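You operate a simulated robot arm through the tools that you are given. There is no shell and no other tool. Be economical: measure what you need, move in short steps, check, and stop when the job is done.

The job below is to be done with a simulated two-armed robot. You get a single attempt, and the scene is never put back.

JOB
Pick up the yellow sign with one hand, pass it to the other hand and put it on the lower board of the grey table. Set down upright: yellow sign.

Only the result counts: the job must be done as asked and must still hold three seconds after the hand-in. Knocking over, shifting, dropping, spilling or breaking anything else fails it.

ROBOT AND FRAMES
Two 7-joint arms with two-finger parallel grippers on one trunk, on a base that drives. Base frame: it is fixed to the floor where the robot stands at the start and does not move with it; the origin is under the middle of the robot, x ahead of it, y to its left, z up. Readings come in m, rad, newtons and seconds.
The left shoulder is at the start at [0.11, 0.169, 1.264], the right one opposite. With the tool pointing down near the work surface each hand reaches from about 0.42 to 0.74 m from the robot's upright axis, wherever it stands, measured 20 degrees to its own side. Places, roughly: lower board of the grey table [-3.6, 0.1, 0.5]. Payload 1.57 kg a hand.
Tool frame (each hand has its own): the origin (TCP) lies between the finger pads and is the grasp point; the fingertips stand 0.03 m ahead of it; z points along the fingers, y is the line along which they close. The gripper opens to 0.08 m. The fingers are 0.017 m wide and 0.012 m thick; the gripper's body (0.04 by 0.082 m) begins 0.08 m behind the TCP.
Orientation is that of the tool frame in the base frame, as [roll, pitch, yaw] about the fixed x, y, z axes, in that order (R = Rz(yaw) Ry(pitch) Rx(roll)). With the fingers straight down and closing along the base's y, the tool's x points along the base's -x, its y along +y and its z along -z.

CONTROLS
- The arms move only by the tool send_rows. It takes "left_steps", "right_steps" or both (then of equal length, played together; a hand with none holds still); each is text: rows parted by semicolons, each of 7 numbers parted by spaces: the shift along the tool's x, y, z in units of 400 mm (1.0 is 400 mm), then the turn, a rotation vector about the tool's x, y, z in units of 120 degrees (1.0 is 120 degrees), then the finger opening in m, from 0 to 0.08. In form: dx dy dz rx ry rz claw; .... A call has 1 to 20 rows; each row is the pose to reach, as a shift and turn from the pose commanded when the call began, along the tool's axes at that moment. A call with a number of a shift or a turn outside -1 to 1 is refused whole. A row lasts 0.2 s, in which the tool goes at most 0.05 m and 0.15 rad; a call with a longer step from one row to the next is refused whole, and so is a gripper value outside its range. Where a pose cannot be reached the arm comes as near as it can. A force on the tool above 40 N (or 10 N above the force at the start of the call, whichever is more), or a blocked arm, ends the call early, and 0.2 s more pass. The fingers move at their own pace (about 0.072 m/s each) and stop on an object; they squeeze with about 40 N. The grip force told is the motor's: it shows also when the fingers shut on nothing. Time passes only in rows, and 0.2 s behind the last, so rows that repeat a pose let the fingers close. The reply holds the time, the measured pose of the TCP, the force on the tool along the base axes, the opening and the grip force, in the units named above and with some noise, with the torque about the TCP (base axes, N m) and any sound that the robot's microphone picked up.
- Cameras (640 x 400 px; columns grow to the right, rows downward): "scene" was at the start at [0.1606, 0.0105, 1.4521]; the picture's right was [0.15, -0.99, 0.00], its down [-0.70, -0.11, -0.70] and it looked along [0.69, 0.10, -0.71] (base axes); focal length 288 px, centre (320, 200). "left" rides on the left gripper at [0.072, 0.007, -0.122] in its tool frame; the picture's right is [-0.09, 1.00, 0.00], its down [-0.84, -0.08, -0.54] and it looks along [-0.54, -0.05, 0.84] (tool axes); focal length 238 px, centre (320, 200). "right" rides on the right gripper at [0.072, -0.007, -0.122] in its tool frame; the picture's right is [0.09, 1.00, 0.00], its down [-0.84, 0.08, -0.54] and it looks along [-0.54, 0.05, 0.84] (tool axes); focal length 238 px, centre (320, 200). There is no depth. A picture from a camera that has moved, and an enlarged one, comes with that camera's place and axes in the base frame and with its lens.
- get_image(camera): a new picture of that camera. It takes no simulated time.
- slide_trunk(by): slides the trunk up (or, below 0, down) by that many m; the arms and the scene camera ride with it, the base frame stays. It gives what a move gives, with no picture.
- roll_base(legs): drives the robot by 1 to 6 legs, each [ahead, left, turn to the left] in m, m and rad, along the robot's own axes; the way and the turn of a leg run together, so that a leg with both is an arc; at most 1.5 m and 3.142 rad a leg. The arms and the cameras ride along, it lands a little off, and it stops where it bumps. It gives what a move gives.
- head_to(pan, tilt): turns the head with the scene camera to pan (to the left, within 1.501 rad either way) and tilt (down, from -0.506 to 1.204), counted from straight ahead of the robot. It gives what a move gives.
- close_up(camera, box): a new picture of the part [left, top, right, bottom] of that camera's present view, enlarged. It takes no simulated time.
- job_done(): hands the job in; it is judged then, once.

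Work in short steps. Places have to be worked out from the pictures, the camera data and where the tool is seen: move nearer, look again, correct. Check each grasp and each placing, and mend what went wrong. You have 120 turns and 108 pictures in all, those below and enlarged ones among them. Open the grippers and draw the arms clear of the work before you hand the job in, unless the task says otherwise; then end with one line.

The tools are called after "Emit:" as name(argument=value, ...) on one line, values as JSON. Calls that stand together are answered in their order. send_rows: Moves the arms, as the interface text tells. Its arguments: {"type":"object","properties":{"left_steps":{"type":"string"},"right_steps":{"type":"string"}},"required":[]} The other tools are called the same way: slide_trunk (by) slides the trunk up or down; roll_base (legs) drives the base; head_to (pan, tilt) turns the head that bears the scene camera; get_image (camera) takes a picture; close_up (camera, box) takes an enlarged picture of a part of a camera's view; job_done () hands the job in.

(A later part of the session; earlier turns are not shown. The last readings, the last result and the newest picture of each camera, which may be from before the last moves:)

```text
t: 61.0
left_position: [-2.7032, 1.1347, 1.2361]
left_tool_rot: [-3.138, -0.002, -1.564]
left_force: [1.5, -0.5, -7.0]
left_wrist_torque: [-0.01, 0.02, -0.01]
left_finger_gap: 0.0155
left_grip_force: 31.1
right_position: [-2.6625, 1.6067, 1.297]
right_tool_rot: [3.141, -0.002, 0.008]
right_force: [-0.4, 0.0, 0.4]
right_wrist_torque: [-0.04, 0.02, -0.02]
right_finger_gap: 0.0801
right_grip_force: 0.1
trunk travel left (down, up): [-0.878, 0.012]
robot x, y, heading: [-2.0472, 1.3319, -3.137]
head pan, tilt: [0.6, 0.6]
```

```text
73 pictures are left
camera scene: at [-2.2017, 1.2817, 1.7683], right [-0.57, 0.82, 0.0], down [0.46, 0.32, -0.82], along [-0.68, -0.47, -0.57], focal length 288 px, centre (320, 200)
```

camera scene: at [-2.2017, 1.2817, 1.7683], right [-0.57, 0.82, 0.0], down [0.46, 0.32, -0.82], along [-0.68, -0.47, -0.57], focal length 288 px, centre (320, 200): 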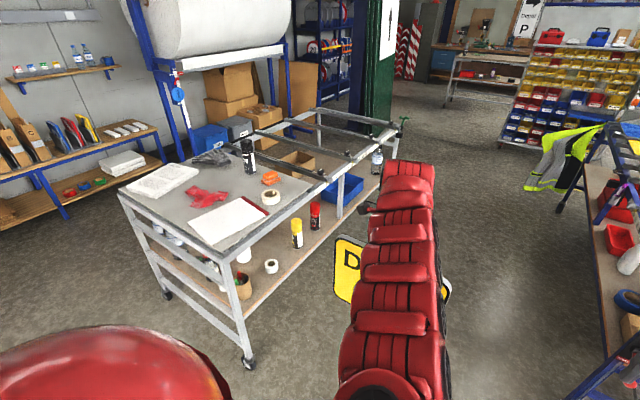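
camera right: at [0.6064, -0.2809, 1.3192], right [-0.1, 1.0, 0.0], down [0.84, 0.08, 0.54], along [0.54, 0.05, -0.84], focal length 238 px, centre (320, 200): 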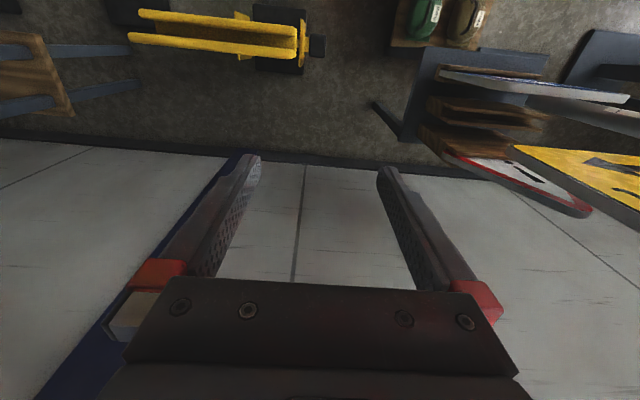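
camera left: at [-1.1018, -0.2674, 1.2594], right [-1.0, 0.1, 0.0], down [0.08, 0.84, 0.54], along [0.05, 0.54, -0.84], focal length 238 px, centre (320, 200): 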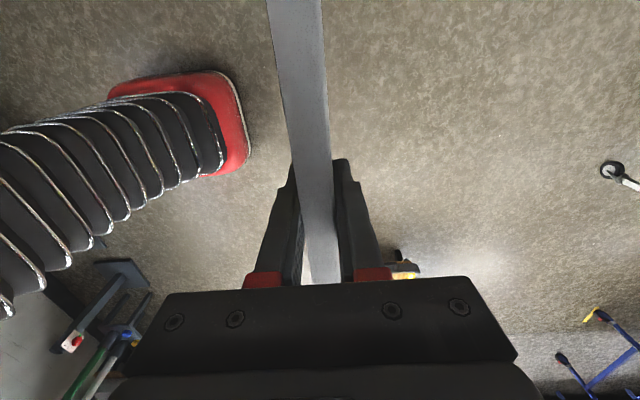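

Now the long side is visible: the table is long, its side open, with the lower board running under both the top and the bars. I zoom in for free room.

Emit:
close_up(camera="scene", box=[190, 90, 430, 330])

```text
1.67 times, centred on (310, 210) of scene
camera zoom: at [-2.2017, 1.2817, 1.7683], right [-0.57, 0.82, 0.0], down [0.46, 0.32, -0.82], along [-0.68, -0.47, -0.57], focal length 480 px, centre (337, 183)
```

zoom: 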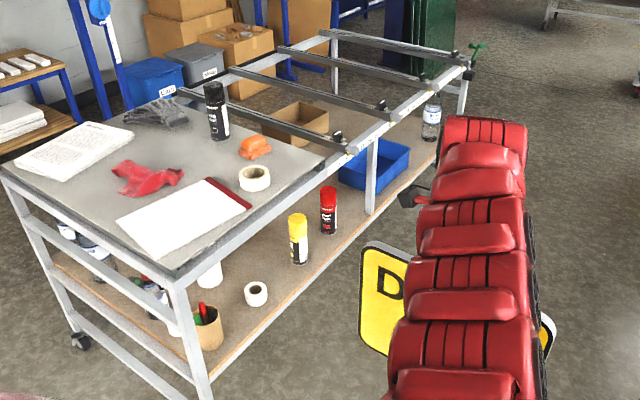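

The side is open, with free slots between items on the lower board (e.g. near x≈-3.07 and -3.49). Here in the free aisle I prepare the handover: turn the right tool to point to the robot's left, closing fore-aft, camera up.

Emit:
send_rows(right_steps="0 0 0 -0.0385 0.0385 0.0385 0.08; 0 0 0 -0.077 0.077 0.077 0.08; 0 0 0 -0.1155 0.1155 0.1155 0.08; 0 0 0 -0.154 0.154 0.154 0.08; 0 0 0 -0.1925 0.1925 0.1925 0.08; 0 0 0 -0.231 0.231 0.231 0.08; 0 0 0 -0.2695 0.2695 0.2695 0.08; 0 0 0 -0.308 0.308 0.308 0.08; 0 0 0 -0.3465 0.3465 0.3465 0.08; 0 0 0 -0.385 0.385 0.385 0.08; 0 0 0 -0.4235 0.4235 0.4235 0.08; 0 0 0 -0.462 0.462 0.462 0.08; 0 0 0 -0.5005 0.5005 0.5005 0.08; 0 0 0 -0.539 0.539 0.539 0.08; 0 0 0 -0.5774 0.5774 0.5774 0.08; 0 0 0 -0.5774 0.5774 0.5774 0.08")

Emit:
head_to(pan=0, tilt=0.7)

Emit:
get_image(camera="scene")

Emit:
get_image(camera="right")

```text
t: 64.4
left_position: [-2.7021, 1.1355, 1.2369]
left_tool_rot: [-3.138, -0.003, -1.566]
left_force: [-0.3, -0.5, -6.3]
left_wrist_torque: [-0.01, 0.01, 0.01]
left_finger_gap: 0.0156
left_grip_force: 31.5
right_position: [-2.6269, 1.5559, 1.3013]
right_tool_rot: [2.372, -1.52, -0.761]
right_force: [0.1, 0.0, -0.1]
right_wrist_torque: [0.01, -0.04, 0.01]
right_finger_gap: 0.08
right_grip_force: 0.1
right hand out of reach, approached as far as the arm can: row 1, 2, 3, 4, 5, 6, 7, 8, 9, 10, 11, 12, 13, 14, 15, 16
trunk travel left (down, up): [-0.878, 0.012]
robot x, y, heading: [-2.0538, 1.3354, -3.131]
head pan, tilt: [0.6, 0.6]
```

```text
t: 65.4
left_position: [-2.7026, 1.1337, 1.2351]
left_tool_rot: [-3.138, -0.001, -1.566]
left_force: [-0.7, 0.8, -5.6]
left_wrist_torque: [-0.04, 0.0, 0.02]
left_finger_gap: 0.0157
left_grip_force: 31.4
right_position: [-2.6271, 1.5531, 1.3017]
right_tool_rot: [2.396, -1.521, -0.784]
right_force: [0.0, 0.3, 0.0]
right_wrist_torque: [0.0, 0.01, 0.0]
right_finger_gap: 0.0801
right_grip_force: 0.1
trunk travel left (down, up): [-0.878, 0.012]
robot x, y, heading: [-2.05, 1.3331, -3.135]
head pan, tilt: [0.0, 0.7]
```

```text
71 pictures are left
camera scene: at [-2.2149, 1.3316, 1.7596], right [-0.01, 1.0, 0.0], down [0.65, 0.01, -0.76], along [-0.76, -0.01, -0.65], focal length 288 px, centre (320, 200)
```

scene: 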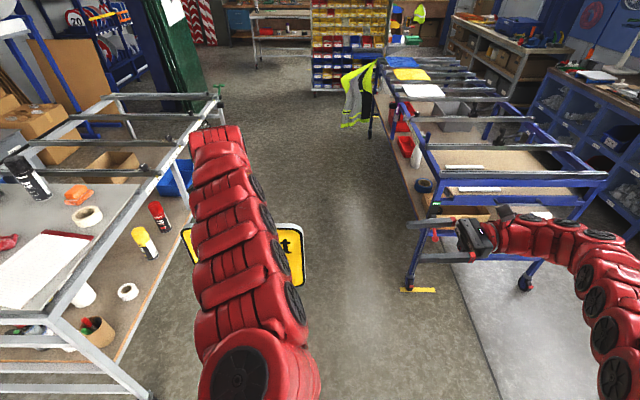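

```text
70 pictures are left
camera right: at [-2.6248, 1.6743, 1.3779], right [-0.99, -0.05, 0.13], down [-0.13, 0.57, -0.81], along [-0.03, -0.82, -0.57], focal length 238 px, centre (320, 200)
```

right: 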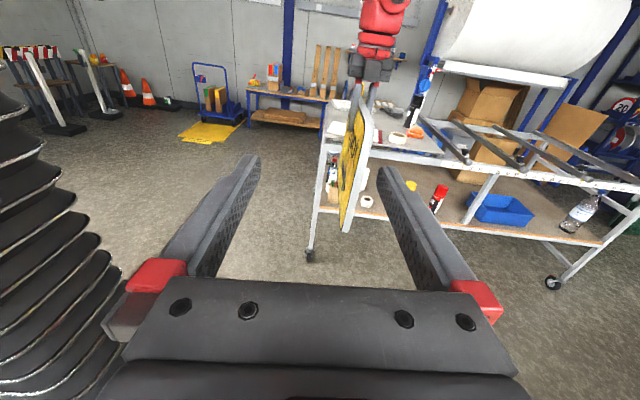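

The pose is nearly reached, and the right camera sees the sign's near edge well. I move the right hand in line with the edge, still short of it.

Emit:
send_rows(right_steps="-0.06 0.017 0.08 0 0 0 0.08; -0.12 0.034 0.155 0 0 0 0.08; -0.18 0.051 0.23 0 0 0 0.08; -0.24 0.068 0.305 0 0 0 0.08; -0.3 0.085 0.38 0 0 0 0.08; -0.34 0.098 0.44 0 0 0 0.08; -0.375 0.105 0.4675 0 0 0 0.08; -0.375 0.105 0.4675 0 0 0 0.08")

Emit:
get_image(camera="right")

```text
t: 67.2
left_position: [-2.7018, 1.1343, 1.2365]
left_tool_rot: [-3.138, -0.002, -1.563]
left_force: [0.0, -0.1, -6.2]
left_wrist_torque: [-0.02, -0.02, 0.04]
left_finger_gap: 0.0158
left_grip_force: 31.3
right_position: [-2.6681, 1.3712, 1.1455]
right_tool_rot: [2.389, -1.518, -0.778]
right_force: [-0.5, 0.1, 0.4]
right_wrist_torque: [0.01, 0.04, -0.01]
right_finger_gap: 0.0803
right_grip_force: 0.0
trunk travel left (down, up): [-0.878, 0.012]
robot x, y, heading: [-2.0473, 1.3349, -3.133]
head pan, tilt: [0.0, 0.7]
```

```text
69 pictures are left
camera right: at [-2.6647, 1.4903, 1.2221], right [-0.99, -0.05, 0.13], down [-0.13, 0.57, -0.81], along [-0.04, -0.82, -0.57], focal length 238 px, centre (320, 200)
```

right: 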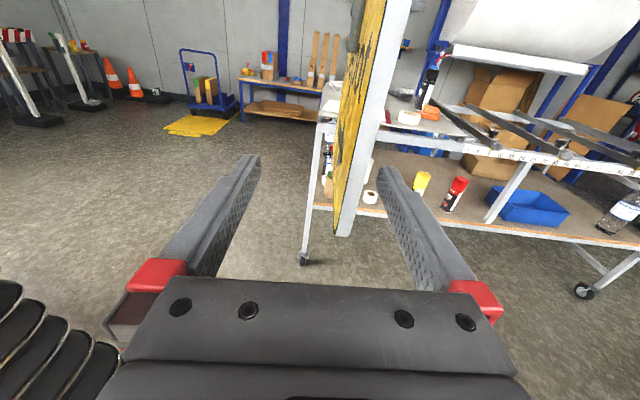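

The hand is 3.5 cm off sideways with a 2° tilt; I correct both before approaching.

Emit:
send_rows(right_steps="0 0.045 0 -0.01 0.009 0.008 0.08; 0 0.088 0 -0.019 0.018 0.017 0.08; 0 0.088 0 -0.019 0.018 0.017 0.08")

Emit:
get_image(camera="right")

```text
t: 68.0
left_position: [-2.703, 1.1328, 1.2362]
left_tool_rot: [-3.138, -0.002, -1.565]
left_force: [-0.1, -0.2, -6.5]
left_wrist_torque: [-0.03, 0.0, 0.03]
left_finger_gap: 0.0158
left_grip_force: 31.5
right_position: [-2.6913, 1.3639, 1.1536]
right_tool_rot: [-0.608, -1.568, 2.181]
right_force: [0.3, -0.3, 0.7]
right_wrist_torque: [-0.01, 0.06, -0.05]
right_finger_gap: 0.0801
right_grip_force: 0.0
right hand out of reach, approached as far as the arm can: row 2, 3
trunk travel left (down, up): [-0.878, 0.012]
robot x, y, heading: [-2.0466, 1.333, -3.134]
head pan, tilt: [0.0, 0.7]
```

```text
68 pictures are left
camera right: at [-2.6874, 1.4867, 1.2265], right [-1.0, 0.0, 0.09], down [-0.08, 0.54, -0.84], along [-0.05, -0.84, -0.54], focal length 238 px, centre (320, 200)
```

right: 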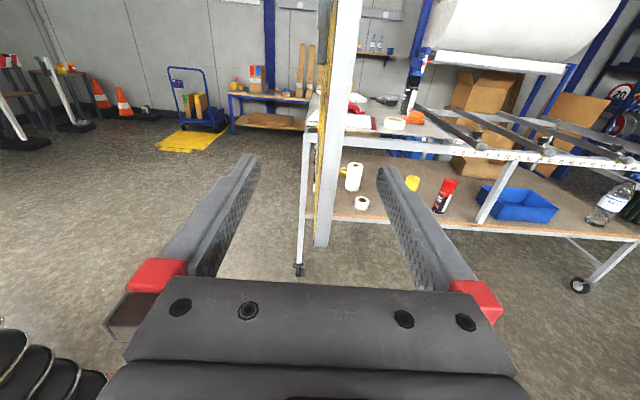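

The right arm is at its reach limit ahead, so I bring both hands 4–5 cm closer to the body and 8 cm lower together.

Emit:
send_rows(left_steps="0 -0.042 0.067 0 0 0 0; 0 -0.084 0.134 0 0 0 0; 0 -0.125 0.2 0 0 0 0; 0 -0.125 0.2 0 0 0 0", right_steps="-0.07 -0.032 0 0 0 0 0.08; -0.14 -0.064 0 0 0 0 0.08; -0.21 -0.095 0 0 0 0 0.08; -0.21 -0.095 0 0 0 0 0.08")

Emit:
get_image(camera="right")

```text
t: 69.0
left_position: [-2.6921, 1.1341, 1.2179]
left_tool_rot: [-3.139, -0.001, -1.564]
left_force: [-0.3, 0.9, -5.8]
left_wrist_torque: [-0.04, -0.01, 0.02]
left_finger_gap: 0.0156
left_grip_force: 31.5
left hand out of reach, approached as far as the arm can: row 1, 2, 3, 4
right_position: [-2.6493, 1.3593, 1.089]
right_tool_rot: [0.441, -1.569, 1.133]
right_force: [0.1, 0.7, -0.5]
right_wrist_torque: [-0.01, -0.01, -0.01]
right_finger_gap: 0.0799
right_grip_force: 0.2
right hand out of reach, approached as far as the arm can: row 2, 3, 4
trunk travel left (down, up): [-0.878, 0.012]
robot x, y, heading: [-2.0464, 1.3367, -3.139]
head pan, tilt: [0.0, 0.7]
```

```text
67 pictures are left
camera right: at [-2.6428, 1.4816, 1.1609], right [-1.0, 0.0, 0.09], down [-0.08, 0.54, -0.84], along [-0.05, -0.84, -0.54], focal length 238 px, centre (320, 200)
```

right: 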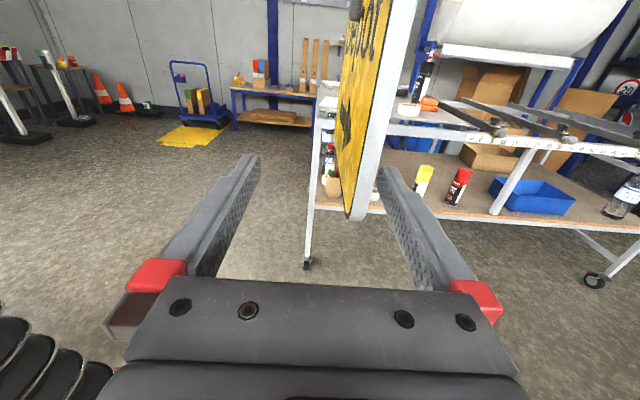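

Left is limited inward at this height; I lower it straight 0.2 m first, then check inward reach.

Emit:
send_rows(left_steps="0 0 0.1 0 0 0 0; 0 0 0.2 0 0 0 0; 0 0 0.3 0 0 0 0; 0 0 0.4 0 0 0 0; 0 0 0.5 0 0 0 0; 0 -0.1 0.5 0 0 0 0; 0 -0.2 0.5 0 0 0 0; 0 -0.2 0.5 0 0 0 0")

```text
t: 70.8
left_position: [-2.6111, 1.1334, 1.0178]
left_tool_rot: [-3.135, -0.002, -1.563]
left_force: [-0.7, -0.1, -6.3]
left_wrist_torque: [0.02, 0.03, -0.02]
left_finger_gap: 0.0155
left_grip_force: 31.4
right_position: [-2.6491, 1.3593, 1.0873]
right_tool_rot: [-0.624, -1.569, 2.199]
right_force: [0.2, 0.0, -0.1]
right_wrist_torque: [-0.07, 0.0, -0.05]
right_finger_gap: 0.0799
right_grip_force: 0.0
trunk travel left (down, up): [-0.878, 0.012]
robot x, y, heading: [-2.0462, 1.3333, -3.138]
head pan, tilt: [0.0, 0.7]
```

Good. Now the right hand goes to the same plane (x≈-2.612, z≈0.93), still short of the edge.

Emit:
send_rows(right_steps="-0.1 -0.023 0 0 0 0 0.08; -0.2 -0.046 0 0 0 0 0.08; -0.3 -0.07 0 0 0 0 0.08; -0.39 -0.0925 0 0 0 0 0.08; -0.39 -0.0925 0 0 0 0 0.08")

Emit:
get_image(camera="right")

```text
t: 72.0
left_position: [-2.6107, 1.1333, 1.0181]
left_tool_rot: [-3.139, -0.002, -1.563]
left_force: [-0.7, -0.2, -6.1]
left_wrist_torque: [-0.02, 0.02, 0.05]
left_finger_gap: 0.0158
left_grip_force: 31.5
right_position: [-2.5886, 1.3531, 1.0132]
right_tool_rot: [1.44, -1.569, 0.134]
right_force: [0.4, -0.3, -0.9]
right_wrist_torque: [-0.01, -0.01, 0.01]
right_finger_gap: 0.08
right_grip_force: 0.0
right hand out of reach, approached as far as the arm can: row 1, 2, 3, 4, 5
trunk travel left (down, up): [-0.878, 0.012]
robot x, y, heading: [-2.0481, 1.3325, -3.138]
head pan, tilt: [0.0, 0.7]
```

```text
66 pictures are left
camera right: at [-2.5842, 1.4753, 1.0849], right [-1.0, 0.0, 0.09], down [-0.08, 0.54, -0.84], along [-0.05, -0.84, -0.54], focal length 238 px, centre (320, 200)
```

right: 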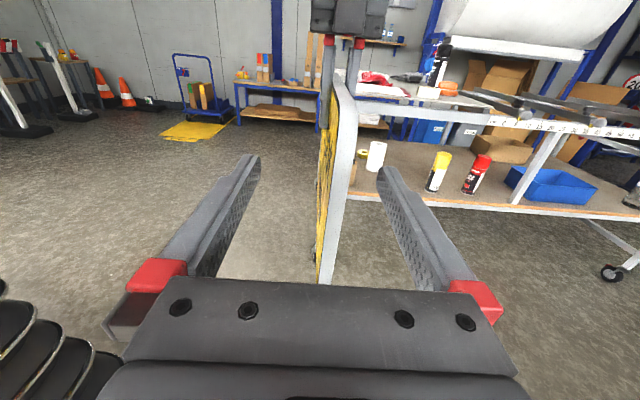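

The right arm needs a higher working point while the left needs to be farther from its shoulder; both fit with left at z≈1.40 and x_robot≈0.70, right at z≈1.30. Moving both there.

Emit:
send_rows(left_steps="0 0.114 0 0 0 0 0; 0 0.228 0 0 0 0 0; 0 0.3425 0 0 0 0 0; 0 0.3425 -0.106 0 0 0 0; 0 0.3425 -0.212 0 0 0 0; 0 0.3425 -0.318 0 0 0 0; 0 0.3425 -0.424 0 0 0 0; 0 0.3425 -0.53 0 0 0 0; 0 0.3425 -0.636 0 0 0 0; 0 0.3425 -0.742 0 0 0 0; 0 0.3425 -0.848 0 0 0 0; 0 0.3425 -0.955 0 0 0 0; 0 0.3425 -0.955 0 0 0 0", right_steps="0.1 0 -0.02 0 0 0 0.08; 0.2 0 -0.04 0 0 0 0.08; 0.3 0 -0.04 0 0 0 0.08; 0.4 0 -0.04 0 0 0 0.08; 0.5 0 -0.04 0 0 0 0.08; 0.6 0 -0.04 0 0 0 0.08; 0.7 0 -0.04 0 0 0 0.08; 0.725 0.08 -0.04 0 0 0 0.08; 0.725 0.16 -0.04 0 0 0 0.08; 0.725 0.24 -0.04 0 0 0 0.08; 0.725 0.32 -0.04 0 0 0 0.08; 0.725 0.4 -0.04 0 0 0 0.08; 0.725 0.4 -0.04 0 0 0 0.08")

Emit:
get_image(camera="right")

```text
t: 74.8
left_position: [-2.7534, 1.1351, 1.3397]
left_tool_rot: [-3.14, -0.003, -1.566]
left_force: [0.9, 0.2, -5.8]
left_wrist_torque: [-0.07, 0.0, 0.0]
left_finger_gap: 0.0157
left_grip_force: 31.3
left hand out of reach, approached as far as the arm can: row 11, 12, 13
right_position: [-2.7492, 1.3703, 1.3068]
right_tool_rot: [0.45, -1.567, 1.12]
right_force: [1.7, 0.4, -0.4]
right_wrist_torque: [-0.01, -0.02, -0.02]
right_finger_gap: 0.08
right_grip_force: 0.1
trunk travel left (down, up): [-0.878, 0.012]
robot x, y, heading: [-2.0481, 1.3347, -3.133]
head pan, tilt: [0.0, 0.7]
```

```text
65 pictures are left
camera right: at [-2.7437, 1.4934, 1.378], right [-1.0, 0.0, 0.09], down [-0.08, 0.54, -0.84], along [-0.05, -0.84, -0.54], focal length 238 px, centre (320, 200)
```

right: 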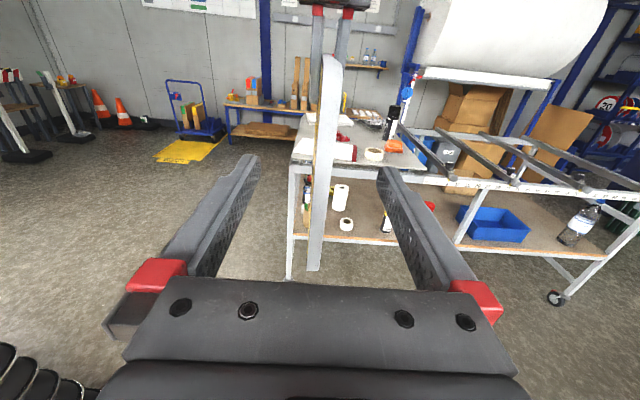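

Now aligned: sign plane at x≈-2.754, mid-height ≈1.235. I lower the right hand 6 cm, then slide it over the edge until it is 6 cm deep.

Emit:
send_rows(right_steps="-0.08 0.0125 0 0 0 0 0.08; -0.15 0.0125 0 0 0 0 0.08; -0.15 0.0125 0.06 0 0 0 0.08; -0.15 0.0125 0.12 0 0 0 0.08; -0.15 0.0125 0.12 0 0 0 0.08")

Emit:
get_image(camera="right")

```text
t: 76.0
left_position: [-2.7564, 1.1314, 1.3382]
left_tool_rot: [-3.141, 0.0, -1.564]
left_force: [0.0, 0.6, -6.3]
left_wrist_torque: [0.0, 0.0, -0.01]
left_finger_gap: 0.0156
left_grip_force: 31.5
right_position: [-2.7444, 1.3298, 1.2548]
right_tool_rot: [-0.168, -1.57, 1.741]
right_force: [0.3, 0.5, 0.8]
right_wrist_torque: [0.0, -0.01, -0.01]
right_finger_gap: 0.08
right_grip_force: 0.1
right hand out of reach, approached as far as the arm can: row 1, 2, 3, 4, 5
trunk travel left (down, up): [-0.878, 0.012]
robot x, y, heading: [-2.0475, 1.3359, -3.132]
head pan, tilt: [0.0, 0.7]
```

```text
64 pictures are left
camera right: at [-2.7378, 1.4525, 1.3266], right [-1.0, 0.0, 0.09], down [-0.08, 0.54, -0.84], along [-0.05, -0.84, -0.54], focal length 238 px, centre (320, 200)
```

right: 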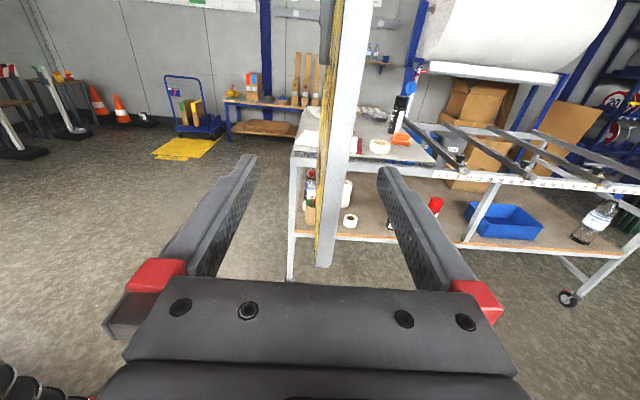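

Right is limited in forward reach again, so the left brings the sign 3 cm closer and 3 cm lower; the right hand will hold slightly above mid-height.

Emit:
send_rows(left_steps="0 -0.045 0.04 0 0 0 0; 0 -0.085 0.08 0 0 0 0; 0 -0.085 0.08 0 0 0 0")

Emit:
get_image(camera="right")

```text
t: 76.8
left_position: [-2.7215, 1.1337, 1.3055]
left_tool_rot: [-3.139, -0.001, -1.566]
left_force: [-0.1, 0.3, -6.9]
left_wrist_torque: [-0.02, 0.01, 0.03]
left_finger_gap: 0.0159
left_grip_force: 31.2
right_position: [-2.7433, 1.3297, 1.2546]
right_tool_rot: [-0.047, -1.571, 1.62]
right_force: [0.0, -0.4, -0.8]
right_wrist_torque: [0.01, 0.01, 0.01]
right_finger_gap: 0.0799
right_grip_force: 0.0
trunk travel left (down, up): [-0.878, 0.012]
robot x, y, heading: [-2.0447, 1.3379, -3.134]
head pan, tilt: [0.0, 0.7]
```

```text
63 pictures are left
camera right: at [-2.7378, 1.4524, 1.3266], right [-1.0, 0.0, 0.09], down [-0.08, 0.54, -0.84], along [-0.05, -0.84, -0.54], focal length 238 px, centre (320, 200)
```

right: 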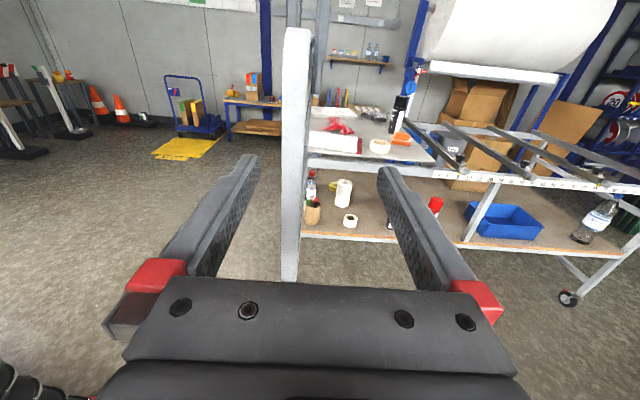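

Now I centre the right hand on the plane (x -2.721) and slide it over the edge.

Emit:
send_rows(right_steps="-0.03 -0.055 0 0 0 0 0.08; -0.06 -0.055 0.03 0 0 0 0.08; -0.06 -0.055 0.09 0 0 0 0.08; -0.06 -0.055 0.15 0 0 0 0.08; -0.06 -0.055 0.21 0 0 0 0.08; -0.06 -0.055 0.26 0 0 0 0.08; -0.06 -0.055 0.26 0 0 0 0.08")

Emit:
get_image(camera="right")

Emit:
get_image(camera="scene")

```text
t: 78.4
left_position: [-2.7206, 1.1327, 1.3055]
left_tool_rot: [-3.137, -0.005, -1.567]
left_force: [0.4, -0.3, -6.0]
left_wrist_torque: [-0.02, 0.0, 0.03]
left_finger_gap: 0.0159
left_grip_force: 31.0
right_position: [-2.7191, 1.2264, 1.2322]
right_tool_rot: [0.382, -1.568, 1.19]
right_force: [0.2, -0.4, 0.1]
right_wrist_torque: [0.01, 0.0, 0.03]
right_finger_gap: 0.0797
right_grip_force: 0.0
trunk travel left (down, up): [-0.878, 0.012]
robot x, y, heading: [-2.0491, 1.3359, -3.134]
head pan, tilt: [0.0, 0.7]
```

```text
62 pictures are left
camera right: at [-2.714, 1.3499, 1.3028], right [-1.0, 0.0, 0.09], down [-0.08, 0.54, -0.84], along [-0.05, -0.84, -0.54], focal length 238 px, centre (320, 200)
```

right: 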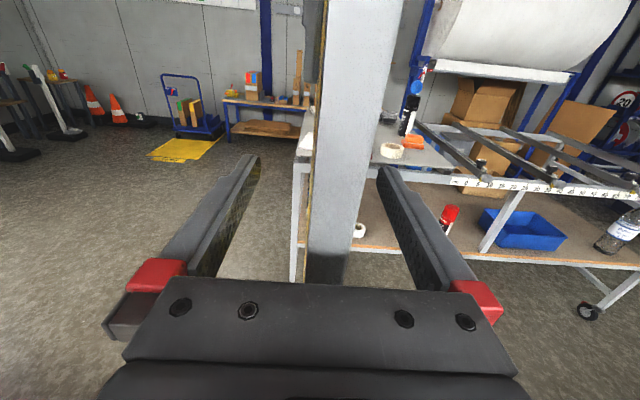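

```text
61 pictures are left
camera scene: at [-2.2139, 1.3319, 1.7597], right [-0.01, 1.0, 0.0], down [0.64, 0.0, -0.76], along [-0.76, -0.01, -0.64], focal length 288 px, centre (320, 200)
```

scene: 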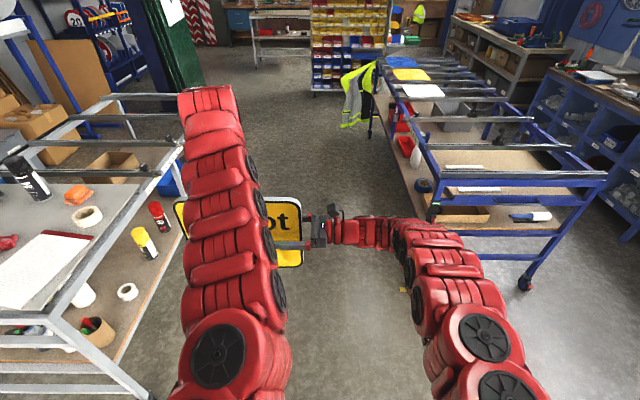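

The edge sits well between the right fingers, about 5 cm deep. Closing the right gripper while the left still holds.

Emit:
send_rows(right_steps="0 0 0.02 0 0 0 0.05; 0 0 0.02 0 0 0 0.02; 0 0 0.02 0 0 0 0; 0 0 0.02 0 0 0 0; 0 0 0.02 0 0 0 0; 0 0 0.02 0 0 0 0")

Emit:
get_image(camera="right")

```text
t: 79.8
left_position: [-2.7208, 1.1332, 1.3055]
left_tool_rot: [-3.136, -0.003, -1.564]
left_force: [7.4, 0.0, -4.5]
left_wrist_torque: [0.22, -0.48, -0.7]
left_finger_gap: 0.0157
left_grip_force: 31.3
right_position: [-2.7188, 1.219, 1.2302]
right_tool_rot: [0.524, -1.57, 1.048]
right_force: [-7.6, -1.1, -0.9]
right_wrist_torque: [-0.02, -0.07, 0.06]
right_finger_gap: 0.0156
right_grip_force: 31.7
trunk travel left (down, up): [-0.878, 0.012]
robot x, y, heading: [-2.0479, 1.3391, -3.136]
head pan, tilt: [0.0, 0.7]
```

```text
60 pictures are left
camera right: at [-2.7143, 1.3416, 1.3027], right [-1.0, 0.0, 0.09], down [-0.08, 0.54, -0.84], along [-0.05, -0.84, -0.54], focal length 238 px, centre (320, 200)
```

right: 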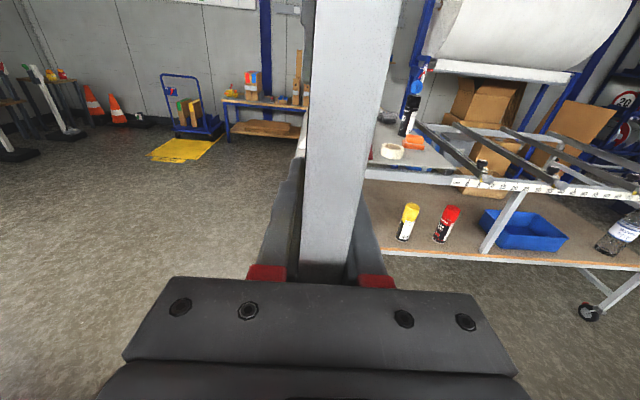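

Both hands hold it now (gap 15.6 mm on each). I open the left fingers without moving, and check whether the right grip holds without droop.

Emit:
send_rows(left_steps="0 0 0 0 0 0 0.03; 0 0 0 0 0 0 0.05; 0 0 0 0 0 0 0.08; 0 0 0 0 0 0 0.08; 0 0 0 0 0 0 0.08")

Emit:
get_image(camera="left")

Emit:
get_image(camera="right")

```text
t: 81.0
left_position: [-2.7213, 1.1319, 1.3066]
left_tool_rot: [-3.138, -0.002, -1.565]
left_force: [-0.2, -0.3, 0.2]
left_wrist_torque: [0.02, 0.01, 0.02]
left_finger_gap: 0.0801
left_grip_force: 0.1
right_position: [-2.72, 1.2179, 1.2306]
right_tool_rot: [0.374, -1.571, 1.197]
right_force: [0.6, -0.1, -0.7]
right_wrist_torque: [0.53, -0.03, 0.0]
right_finger_gap: 0.0158
right_grip_force: 31.0
trunk travel left (down, up): [-0.878, 0.012]
robot x, y, heading: [-2.0486, 1.3337, -3.136]
head pan, tilt: [0.0, 0.7]
```

```text
59 pictures are left
camera left: at [-2.7278, 1.0617, 1.4292], right [-1.0, 0.09, 0.0], down [0.07, 0.84, 0.54], along [0.05, 0.54, -0.84], focal length 238 px, centre (320, 200)
```

left: 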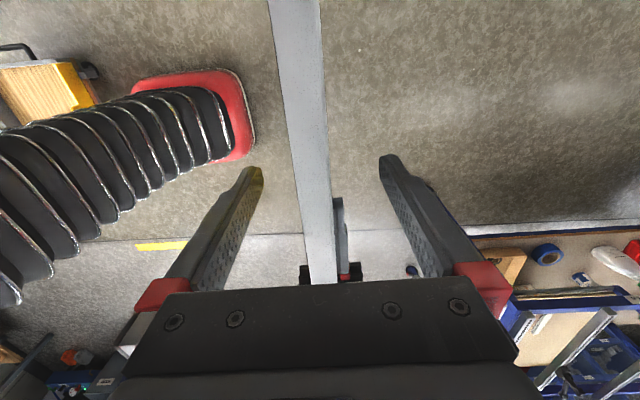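

```text
58 pictures are left
camera right: at [-2.7141, 1.3415, 1.3025], right [-1.0, 0.0, 0.09], down [-0.08, 0.54, -0.84], along [-0.05, -0.84, -0.54], focal length 238 px, centre (320, 200)
```

right: 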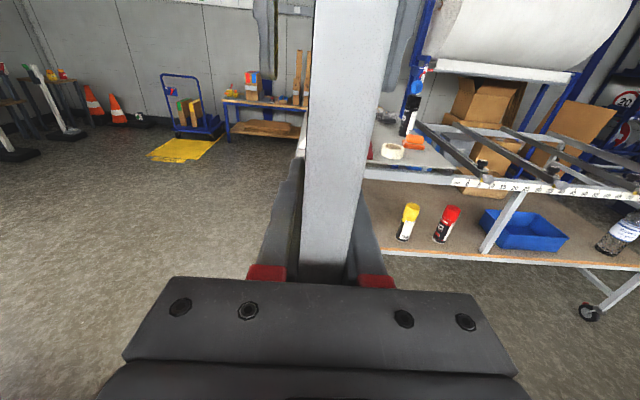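

The right hand holds it firmly with no droop. I slide the left hand off sideways past the sign's far end, then look.

Emit:
send_rows(left_steps="0.1 0 0 0 0 0 0.08; 0.2 0 0 0 0 0 0.08; 0.3 0 0 0 0 0 0.08; 0.4 0 0 0 0 0 0.08; 0.5 0 0 0 0 0 0.08; 0.6 0 0 0 0 0 0.08; 0.6 0 0 0 0 0 0.08")

Emit:
get_image(camera="scene")

Emit:
get_image(camera="left")

```text
t: 82.6
left_position: [-2.7075, 0.9095, 1.3013]
left_tool_rot: [-3.14, -0.005, -1.565]
left_force: [0.5, 0.8, 1.0]
left_wrist_torque: [0.0, 0.01, -0.01]
left_finger_gap: 0.0799
left_grip_force: 0.1
left hand out of reach, approached as far as the arm can: row 6, 7
right_position: [-2.7195, 1.2189, 1.2304]
right_tool_rot: [-0.3, -1.569, 1.872]
right_force: [0.3, 0.0, -0.1]
right_wrist_torque: [0.49, 0.01, 0.01]
right_finger_gap: 0.0157
right_grip_force: 31.2
trunk travel left (down, up): [-0.878, 0.012]
robot x, y, heading: [-2.0473, 1.3341, -3.134]
head pan, tilt: [0.0, 0.7]
```

```text
57 pictures are left
camera scene: at [-2.2149, 1.3328, 1.7595], right [-0.01, 1.0, 0.0], down [0.65, 0.0, -0.76], along [-0.76, -0.01, -0.65], focal length 288 px, centre (320, 200)
```

scene: 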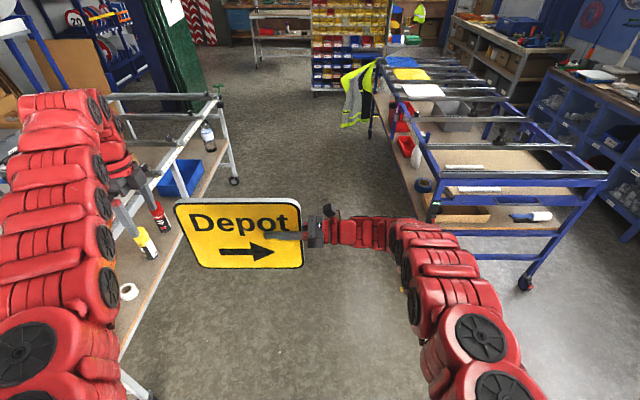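

```text
56 pictures are left
camera left: at [-2.7149, 0.8385, 1.4242], right [-1.0, 0.09, 0.0], down [0.07, 0.84, 0.54], along [0.05, 0.54, -0.84], focal length 238 px, centre (320, 200)
```

left: 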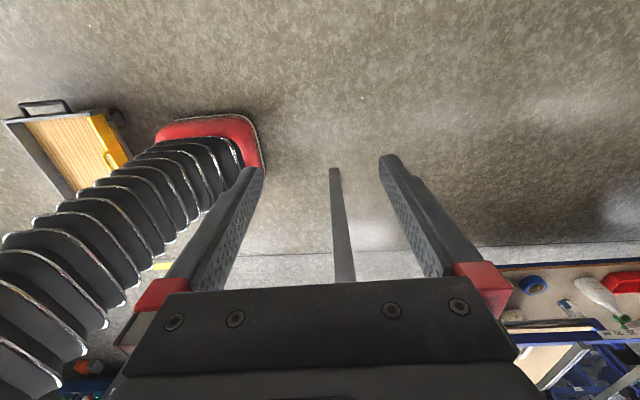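

Handover achieved: the sign is level in the right hand. I check the interior of the shelf from the right camera.

Emit:
close_up(camera="right", box=[350, 120, 640, 300])

```text
2.21 times, centred on (495, 210) of right
camera zoom: at [-2.7147, 1.3422, 1.3021], right [-1.0, 0.0, 0.09], down [-0.08, 0.54, -0.84], along [-0.05, -0.84, -0.54], focal length 526 px, centre (-66, 178)
```

zoom: 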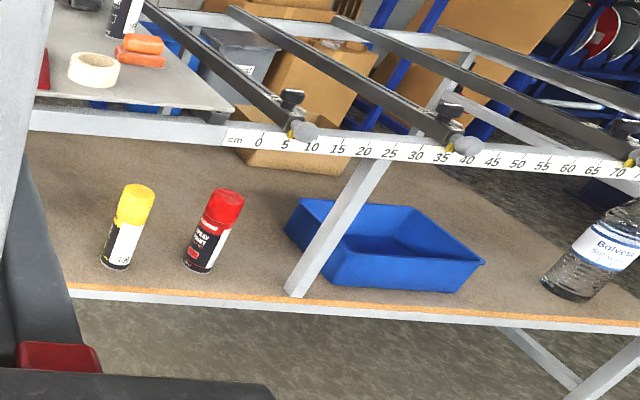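

The slot at X≈-3.08 (between the roll of tape and the yellow can) looks widest and has no post. Now I swing the right hand to point forward with the sign, and move the left hand out to the side.

Emit:
send_rows(right_steps="0 0.027 -0.059 -0.0625 0 0 0; 0 0.053 -0.118 -0.125 0 0 0; 0 0.08 -0.178 -0.1875 0 0 0; 0 0.107 -0.237 -0.25 0 0 0; 0 0.133 -0.296 -0.3125 0 0 0; 0 0.16 -0.355 -0.375 0 0 0; 0 0.187 -0.414 -0.4375 0 0 0; 0 0.213 -0.473 -0.5 0 0 0; 0 0.24 -0.533 -0.5625 0 0 0; 0 0.267 -0.592 -0.625 0 0 0; 0 0.293 -0.651 -0.6875 0 0 0; 0 0.32 -0.71 -0.75 0 0 0; 0 0.32 -0.71 -0.75 0 0 0", left_steps="0.062 -0.075 0 0 0 0 0.04; 0.123 -0.15 0 0 0 0 0.04; 0.185 -0.225 0 0 0 0 0.04; 0.247 -0.3 0 0 0 0 0.04; 0.308 -0.375 0 0 0 0 0.04; 0.37 -0.45 0 0 0 0 0.04; 0.432 -0.525 0 0 0 0 0.04; 0.493 -0.6 0 0 0 0 0.04; 0.555 -0.675 0 0 0 0 0.04; 0.617 -0.75 0 0 0 0 0.04; 0.678 -0.825 0 0 0 0 0.04; 0.74 -0.9 0 0 0 0 0.04; 0.74 -0.9 0 0 0 0 0.04")

Emit:
get_image(camera="scene")

Emit:
get_image(camera="right")

```text
t: 85.4
left_position: [-2.3458, 0.6145, 1.3037]
left_tool_rot: [-3.138, -0.004, -1.566]
left_force: [0.1, 0.4, -0.5]
left_wrist_torque: [0.01, 0.01, -0.03]
left_finger_gap: 0.04
left_grip_force: 0.1
right_position: [-2.8921, 1.5022, 1.2357]
right_tool_rot: [-1.171, -1.569, 1.17]
right_force: [0.6, 0.7, -6.8]
right_wrist_torque: [0.01, -0.44, -0.01]
right_finger_gap: 0.0154
right_grip_force: 31.6
right hand out of reach, approached as far as the arm can: row 5, 6, 7, 8, 9, 10, 11, 12, 13
trunk travel left (down, up): [-0.878, 0.012]
robot x, y, heading: [-2.0478, 1.3329, -3.135]
head pan, tilt: [0.0, 0.7]
```

```text
54 pictures are left
camera scene: at [-2.2145, 1.3327, 1.7596], right [-0.01, 1.0, 0.0], down [0.64, 0.0, -0.76], along [-0.76, -0.01, -0.65], focal length 288 px, centre (320, 200)
```

scene: 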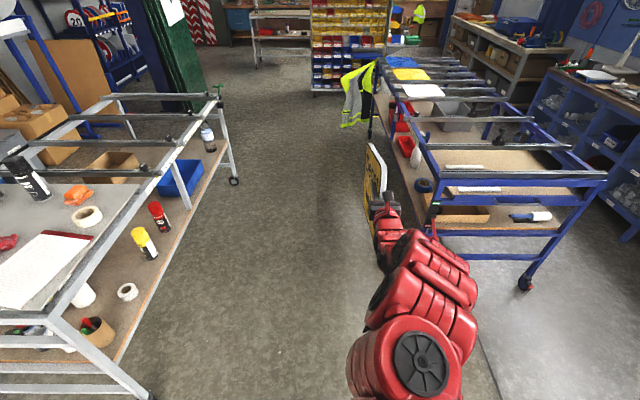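

```text
53 pictures are left
camera right: at [-2.7711, 1.4966, 1.3075], right [0.0, 1.0, 0.09], down [0.54, 0.08, -0.84], along [-0.84, 0.05, -0.54], focal length 238 px, centre (320, 200)
```

right: 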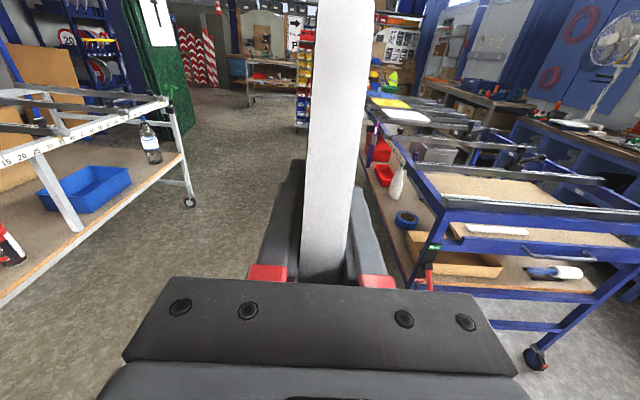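

The sign now points forward in the right hand. I turn left 90° to face the table, back off 0.4 m, then strafe right 0.86 m to line up with the slot.

Emit:
roll_base(legs=[[0, 0, 1.564], [-0.4, 0, 0], [0, -0.86, 0]])

Emit:
get_image(camera="scene")

Emit:
get_image(camera="right")

```text
t: 95.9
left_position: [-2.1872, 1.4315, 1.3037]
left_tool_rot: [-3.138, -0.002, -0.004]
left_force: [1.2, 0.2, 0.0]
left_wrist_torque: [-0.02, 0.02, -0.02]
left_finger_gap: 0.0398
left_grip_force: 0.0
right_position: [-3.0795, 0.8962, 1.2351]
right_tool_rot: [2.413, -1.57, -0.849]
right_force: [0.0, 0.0, -5.9]
right_wrist_torque: [0.47, 0.0, 0.0]
right_finger_gap: 0.0157
right_grip_force: 31.2
trunk travel left (down, up): [-0.878, 0.012]
robot x, y, heading: [-2.9083, 1.736, -1.575]
head pan, tilt: [0.0, 0.7]
```

```text
52 pictures are left
camera scene: at [-2.9031, 1.57, 1.7596], right [-1.0, 0.0, 0.0], down [0.0, 0.64, -0.76], along [0.0, -0.76, -0.64], focal length 288 px, centre (320, 200)
```

scene: 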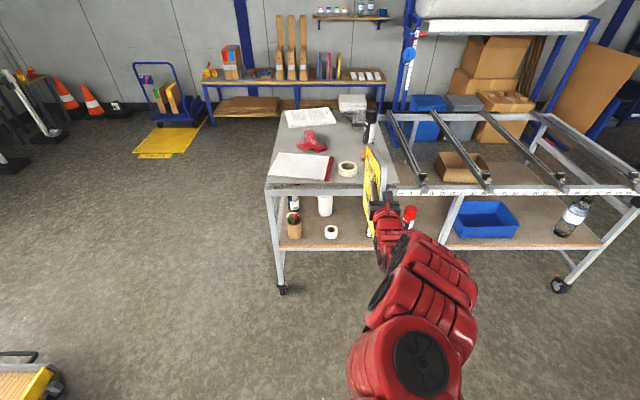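

```text
51 pictures are left
camera right: at [-3.0726, 1.0189, 1.3076], right [-1.0, 0.01, 0.09], down [-0.07, 0.54, -0.84], along [-0.06, -0.84, -0.54], focal length 238 px, centre (320, 200)
```

right: 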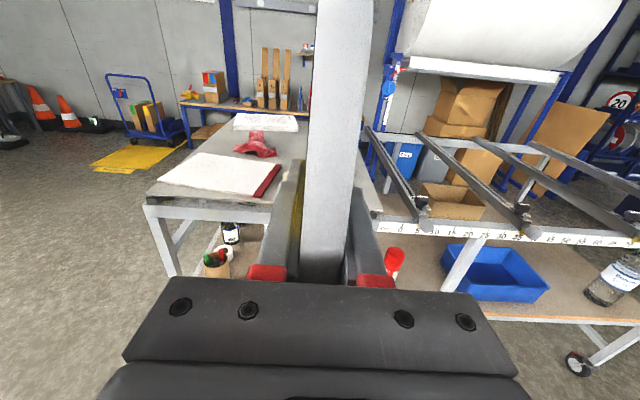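

Aligned at X≈-3.08 with the sign's tip short of the table. I lower the trunk 0.50 m and look under the top.

Emit:
slide_trunk(by=-0.5)

Emit:
head_to(pan=-0.05, tilt=0.45)

Emit:
get_image(camera="scene")

Emit:
get_image(camera="right")

```text
refused: -0.5 is not a number from -0.4 to 0.4
```

```text
t: 96.6
left_position: [-2.1886, 1.4318, 1.3037]
left_tool_rot: [-3.137, 0.0, -0.005]
left_force: [0.4, -0.5, -0.4]
left_wrist_torque: [-0.01, 0.01, 0.02]
left_finger_gap: 0.0398
left_grip_force: 0.0
right_position: [-3.0812, 0.895, 1.2352]
right_tool_rot: [-1.596, -1.57, -3.125]
right_force: [-0.4, -0.1, -7.2]
right_wrist_torque: [0.47, -0.03, 0.0]
right_finger_gap: 0.0155
right_grip_force: 31.2
trunk travel left (down, up): [-0.878, 0.012]
robot x, y, heading: [-2.8996, 1.7378, -1.576]
head pan, tilt: [-0.051, 0.45]
```

```text
50 pictures are left
camera scene: at [-2.9092, 1.5632, 1.7817], right [-1.0, 0.06, 0.0], down [0.02, 0.44, -0.9], along [-0.05, -0.9, -0.44], focal length 288 px, centre (320, 200)
```

scene: 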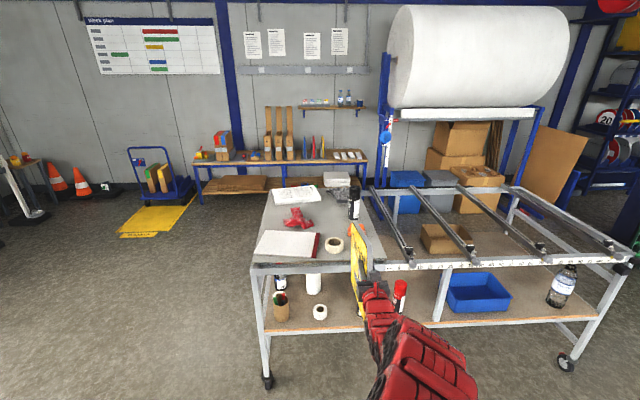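

```text
49 pictures are left
camera right: at [-3.0737, 1.019, 1.3074], right [-1.0, 0.01, 0.09], down [-0.07, 0.54, -0.84], along [-0.06, -0.84, -0.54], focal length 238 px, centre (320, 200)
```

right: 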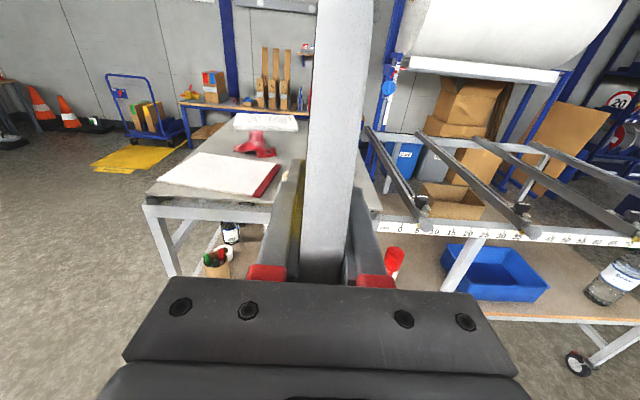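

The limit is 0.4 m per slide, so I do it in two: -0.4 then -0.1.

Emit:
slide_trunk(by=-0.4)

Emit:
slide_trunk(by=-0.1)

Emit:
get_image(camera="scene")

Emit:
get_image(camera="right")

```text
t: 100.5
left_position: [-2.1874, 1.4324, 0.9026]
left_tool_rot: [-3.138, -0.001, -0.005]
left_force: [-1.1, -0.2, -1.0]
left_wrist_torque: [0.04, -0.01, 0.0]
left_finger_gap: 0.04
left_grip_force: 0.0
right_position: [-3.0804, 0.8966, 0.8355]
right_tool_rot: [-1.294, -1.571, 2.855]
right_force: [-0.7, -0.4, -5.8]
right_wrist_torque: [0.51, -0.01, -0.02]
right_finger_gap: 0.0158
right_grip_force: 31.0
trunk travel left (down, up): [-0.478, 0.412]
robot x, y, heading: [-2.9063, 1.7358, -1.578]
head pan, tilt: [-0.051, 0.45]
```

```text
t: 101.8
left_position: [-2.1878, 1.431, 0.803]
left_tool_rot: [-3.138, -0.004, -0.005]
left_force: [0.8, -0.7, -0.4]
left_wrist_torque: [0.02, 0.03, -0.01]
left_finger_gap: 0.0398
left_grip_force: 0.1
right_position: [-3.0812, 0.8972, 0.7365]
right_tool_rot: [-1.035, -1.569, 2.599]
right_force: [-0.2, -0.3, -6.2]
right_wrist_torque: [0.48, 0.01, -0.03]
right_finger_gap: 0.0158
right_grip_force: 31.3
trunk travel left (down, up): [-0.378, 0.512]
robot x, y, heading: [-2.9029, 1.7386, -1.574]
head pan, tilt: [-0.051, 0.45]
```

```text
48 pictures are left
camera scene: at [-2.9088, 1.564, 1.2819], right [-1.0, 0.06, 0.0], down [0.02, 0.44, -0.9], along [-0.05, -0.9, -0.44], focal length 288 px, centre (320, 200)
```

scene: 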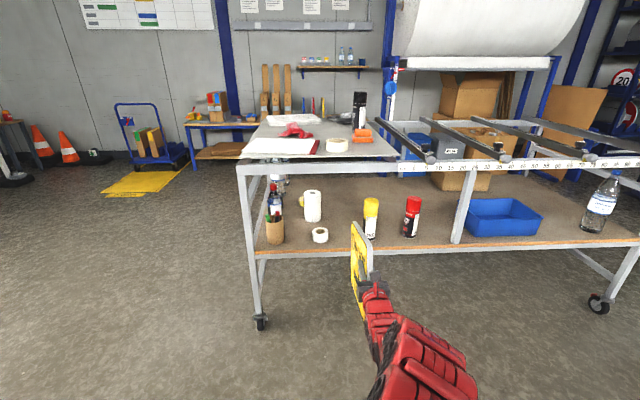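

```text
47 pictures are left
camera right: at [-3.0734, 1.0196, 0.8078], right [-1.0, 0.01, 0.09], down [-0.07, 0.54, -0.84], along [-0.06, -0.84, -0.54], focal length 238 px, centre (320, 200)
```

right: 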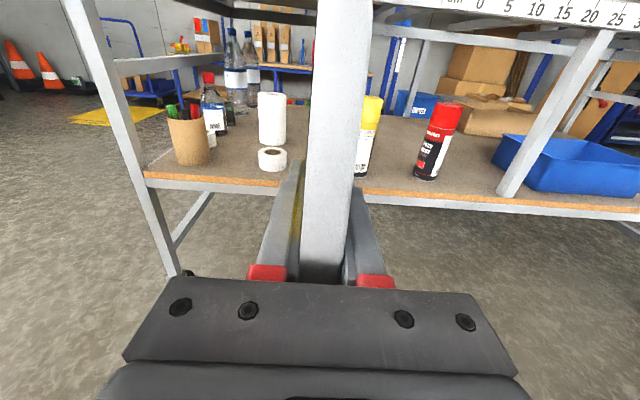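

Very clear: free X range at the slot is about -3.01 to -3.19. I zoom to compare the sign's bottom and top with the board and rail heights.

Emit:
close_up(camera="scene", box=[300, 140, 450, 340])

```text
2.00 times, centred on (375, 240) of scene
camera zoom: at [-2.9088, 1.564, 1.2819], right [-1.0, 0.06, 0.0], down [0.02, 0.44, -0.9], along [-0.05, -0.9, -0.44], focal length 576 px, centre (210, 120)
```

zoom: 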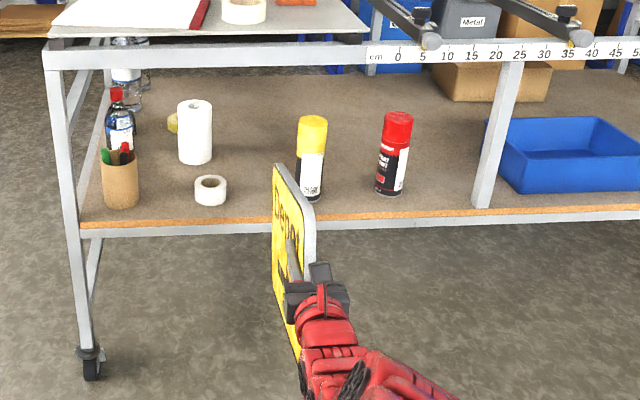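

The sign's tip has drooped about 16° in the grip (top edge slopes down away from me). I pitch the right tool up by about 16° to level it, and shift 2 cm toward the middle of the slot.

Emit:
send_rows(right_steps="0 0.017 0 0 0.045 0 0; 0 0.034 0 0 0.09 0 0; 0 0.05 0 0 0.133 0 0; 0 0.05 0 0 0.133 0 0")

Emit:
close_up(camera="scene", box=[300, 140, 450, 340])

Emit:
get_image(camera="right")

```text
t: 102.8
left_position: [-2.1868, 1.4327, 0.803]
left_tool_rot: [-3.137, -0.002, -0.005]
left_force: [0.1, 0.7, -0.3]
left_wrist_torque: [-0.01, 0.0, 0.01]
left_finger_gap: 0.0404
left_grip_force: 0.1
right_position: [-3.0996, 0.896, 0.7354]
right_tool_rot: [-0.004, -1.291, 1.565]
right_force: [0.5, -0.2, -5.5]
right_wrist_torque: [0.52, 0.03, -0.01]
right_finger_gap: 0.0157
right_grip_force: 31.4
trunk travel left (down, up): [-0.378, 0.512]
robot x, y, heading: [-2.9006, 1.742, -1.573]
head pan, tilt: [-0.051, 0.45]
```

```text
2.00 times, centred on (375, 240) of scene
camera zoom: at [-2.9085, 1.5639, 1.2819], right [-1.0, 0.05, 0.0], down [0.02, 0.44, -0.9], along [-0.05, -0.9, -0.44], focal length 576 px, centre (210, 120)
```

zoom: 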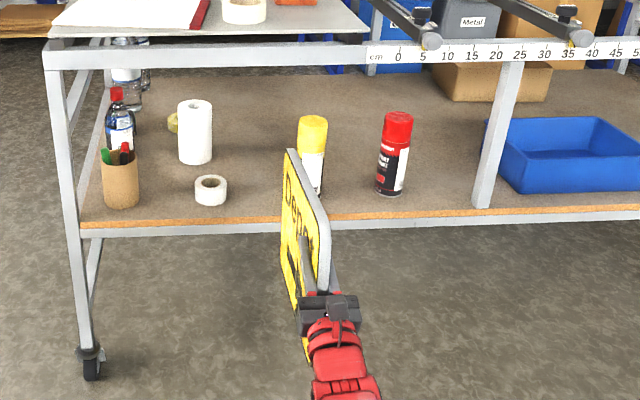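

```text
44 pictures are left
camera right: at [-3.0928, 1.0347, 0.7708], right [-1.0, 0.03, 0.09], down [-0.07, 0.29, -0.95], along [-0.06, -0.96, -0.29], focal length 238 px, centre (320, 200)
```

right: 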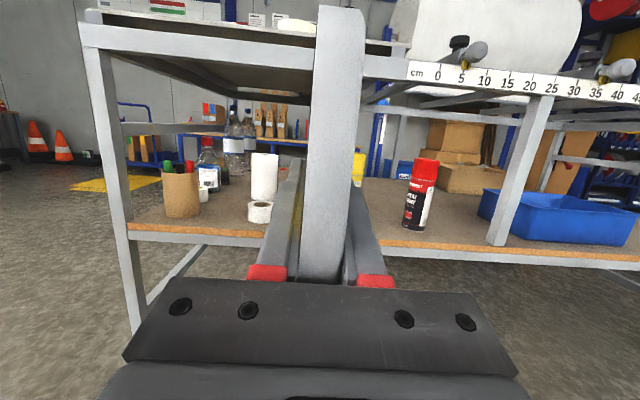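

To judge the tilt properly I need a side view: I tilt the left hand (parked to the side) by 40° so its camera looks across at the sign.

Emit:
send_rows(left_steps="0 0 0 0 -0.067 0 0.04; 0 0 0 0 -0.133 0 0.04; 0 0 0 0 -0.2 0 0.04; 0 0 0 0 -0.267 0 0.04; 0 0 0 0 -0.333 0 0.04; 0 0 0 0 -0.333 0 0.04")

Emit:
get_image(camera="left")

```text
t: 104.2
left_position: [-2.2979, 1.4709, 0.7229]
left_tool_rot: [3.127, 0.593, -0.019]
left_force: [0.0, -0.7, 0.0]
left_wrist_torque: [-0.02, -0.01, 0.01]
left_finger_gap: 0.0402
left_grip_force: 0.0
left hand out of reach, approached as far as the arm can: row 2, 3, 4, 5, 6
right_position: [-3.1011, 0.898, 0.7356]
right_tool_rot: [-0.003, -1.289, 1.561]
right_force: [-0.2, -0.8, -6.4]
right_wrist_torque: [0.55, -0.01, -0.01]
right_finger_gap: 0.0157
right_grip_force: 31.2
trunk travel left (down, up): [-0.378, 0.512]
robot x, y, heading: [-2.9039, 1.7408, -1.575]
head pan, tilt: [-0.051, 0.45]
```

```text
43 pictures are left
camera left: at [-2.1712, 1.4643, 0.7846], right [-0.09, -0.99, 0.06], down [-0.39, 0.09, 0.92], along [-0.92, 0.06, -0.4], focal length 238 px, centre (320, 200)
```

left: 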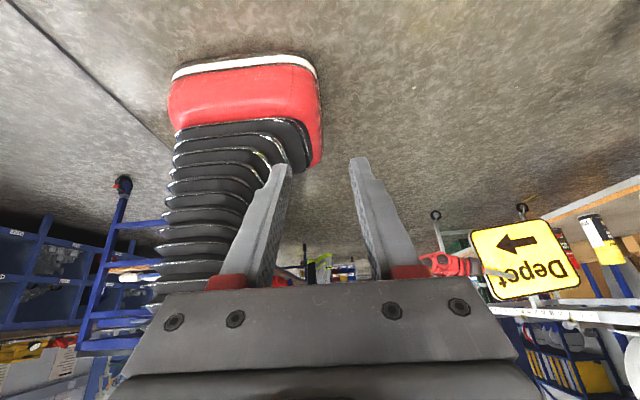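

Excellent side view (upside down). I zoom in on the sign to measure its tilt.

Emit:
close_up(camera="left", box=[410, 180, 640, 324])

```text
2.78 times, centred on (525, 252) of left
camera zoom: at [-2.1712, 1.4643, 0.7846], right [-0.09, -0.99, 0.06], down [-0.39, 0.09, 0.92], along [-0.92, 0.06, -0.4], focal length 662 px, centre (-249, 56)
```

zoom: 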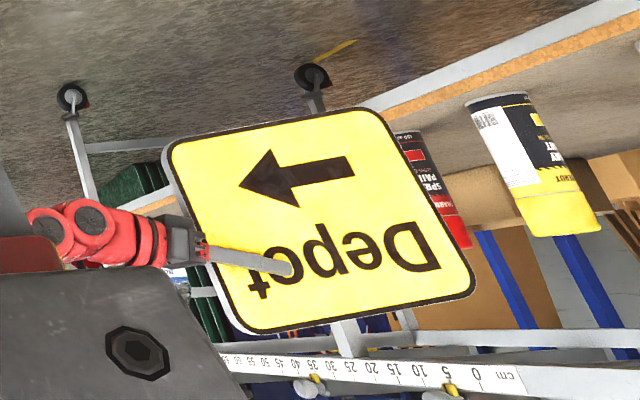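

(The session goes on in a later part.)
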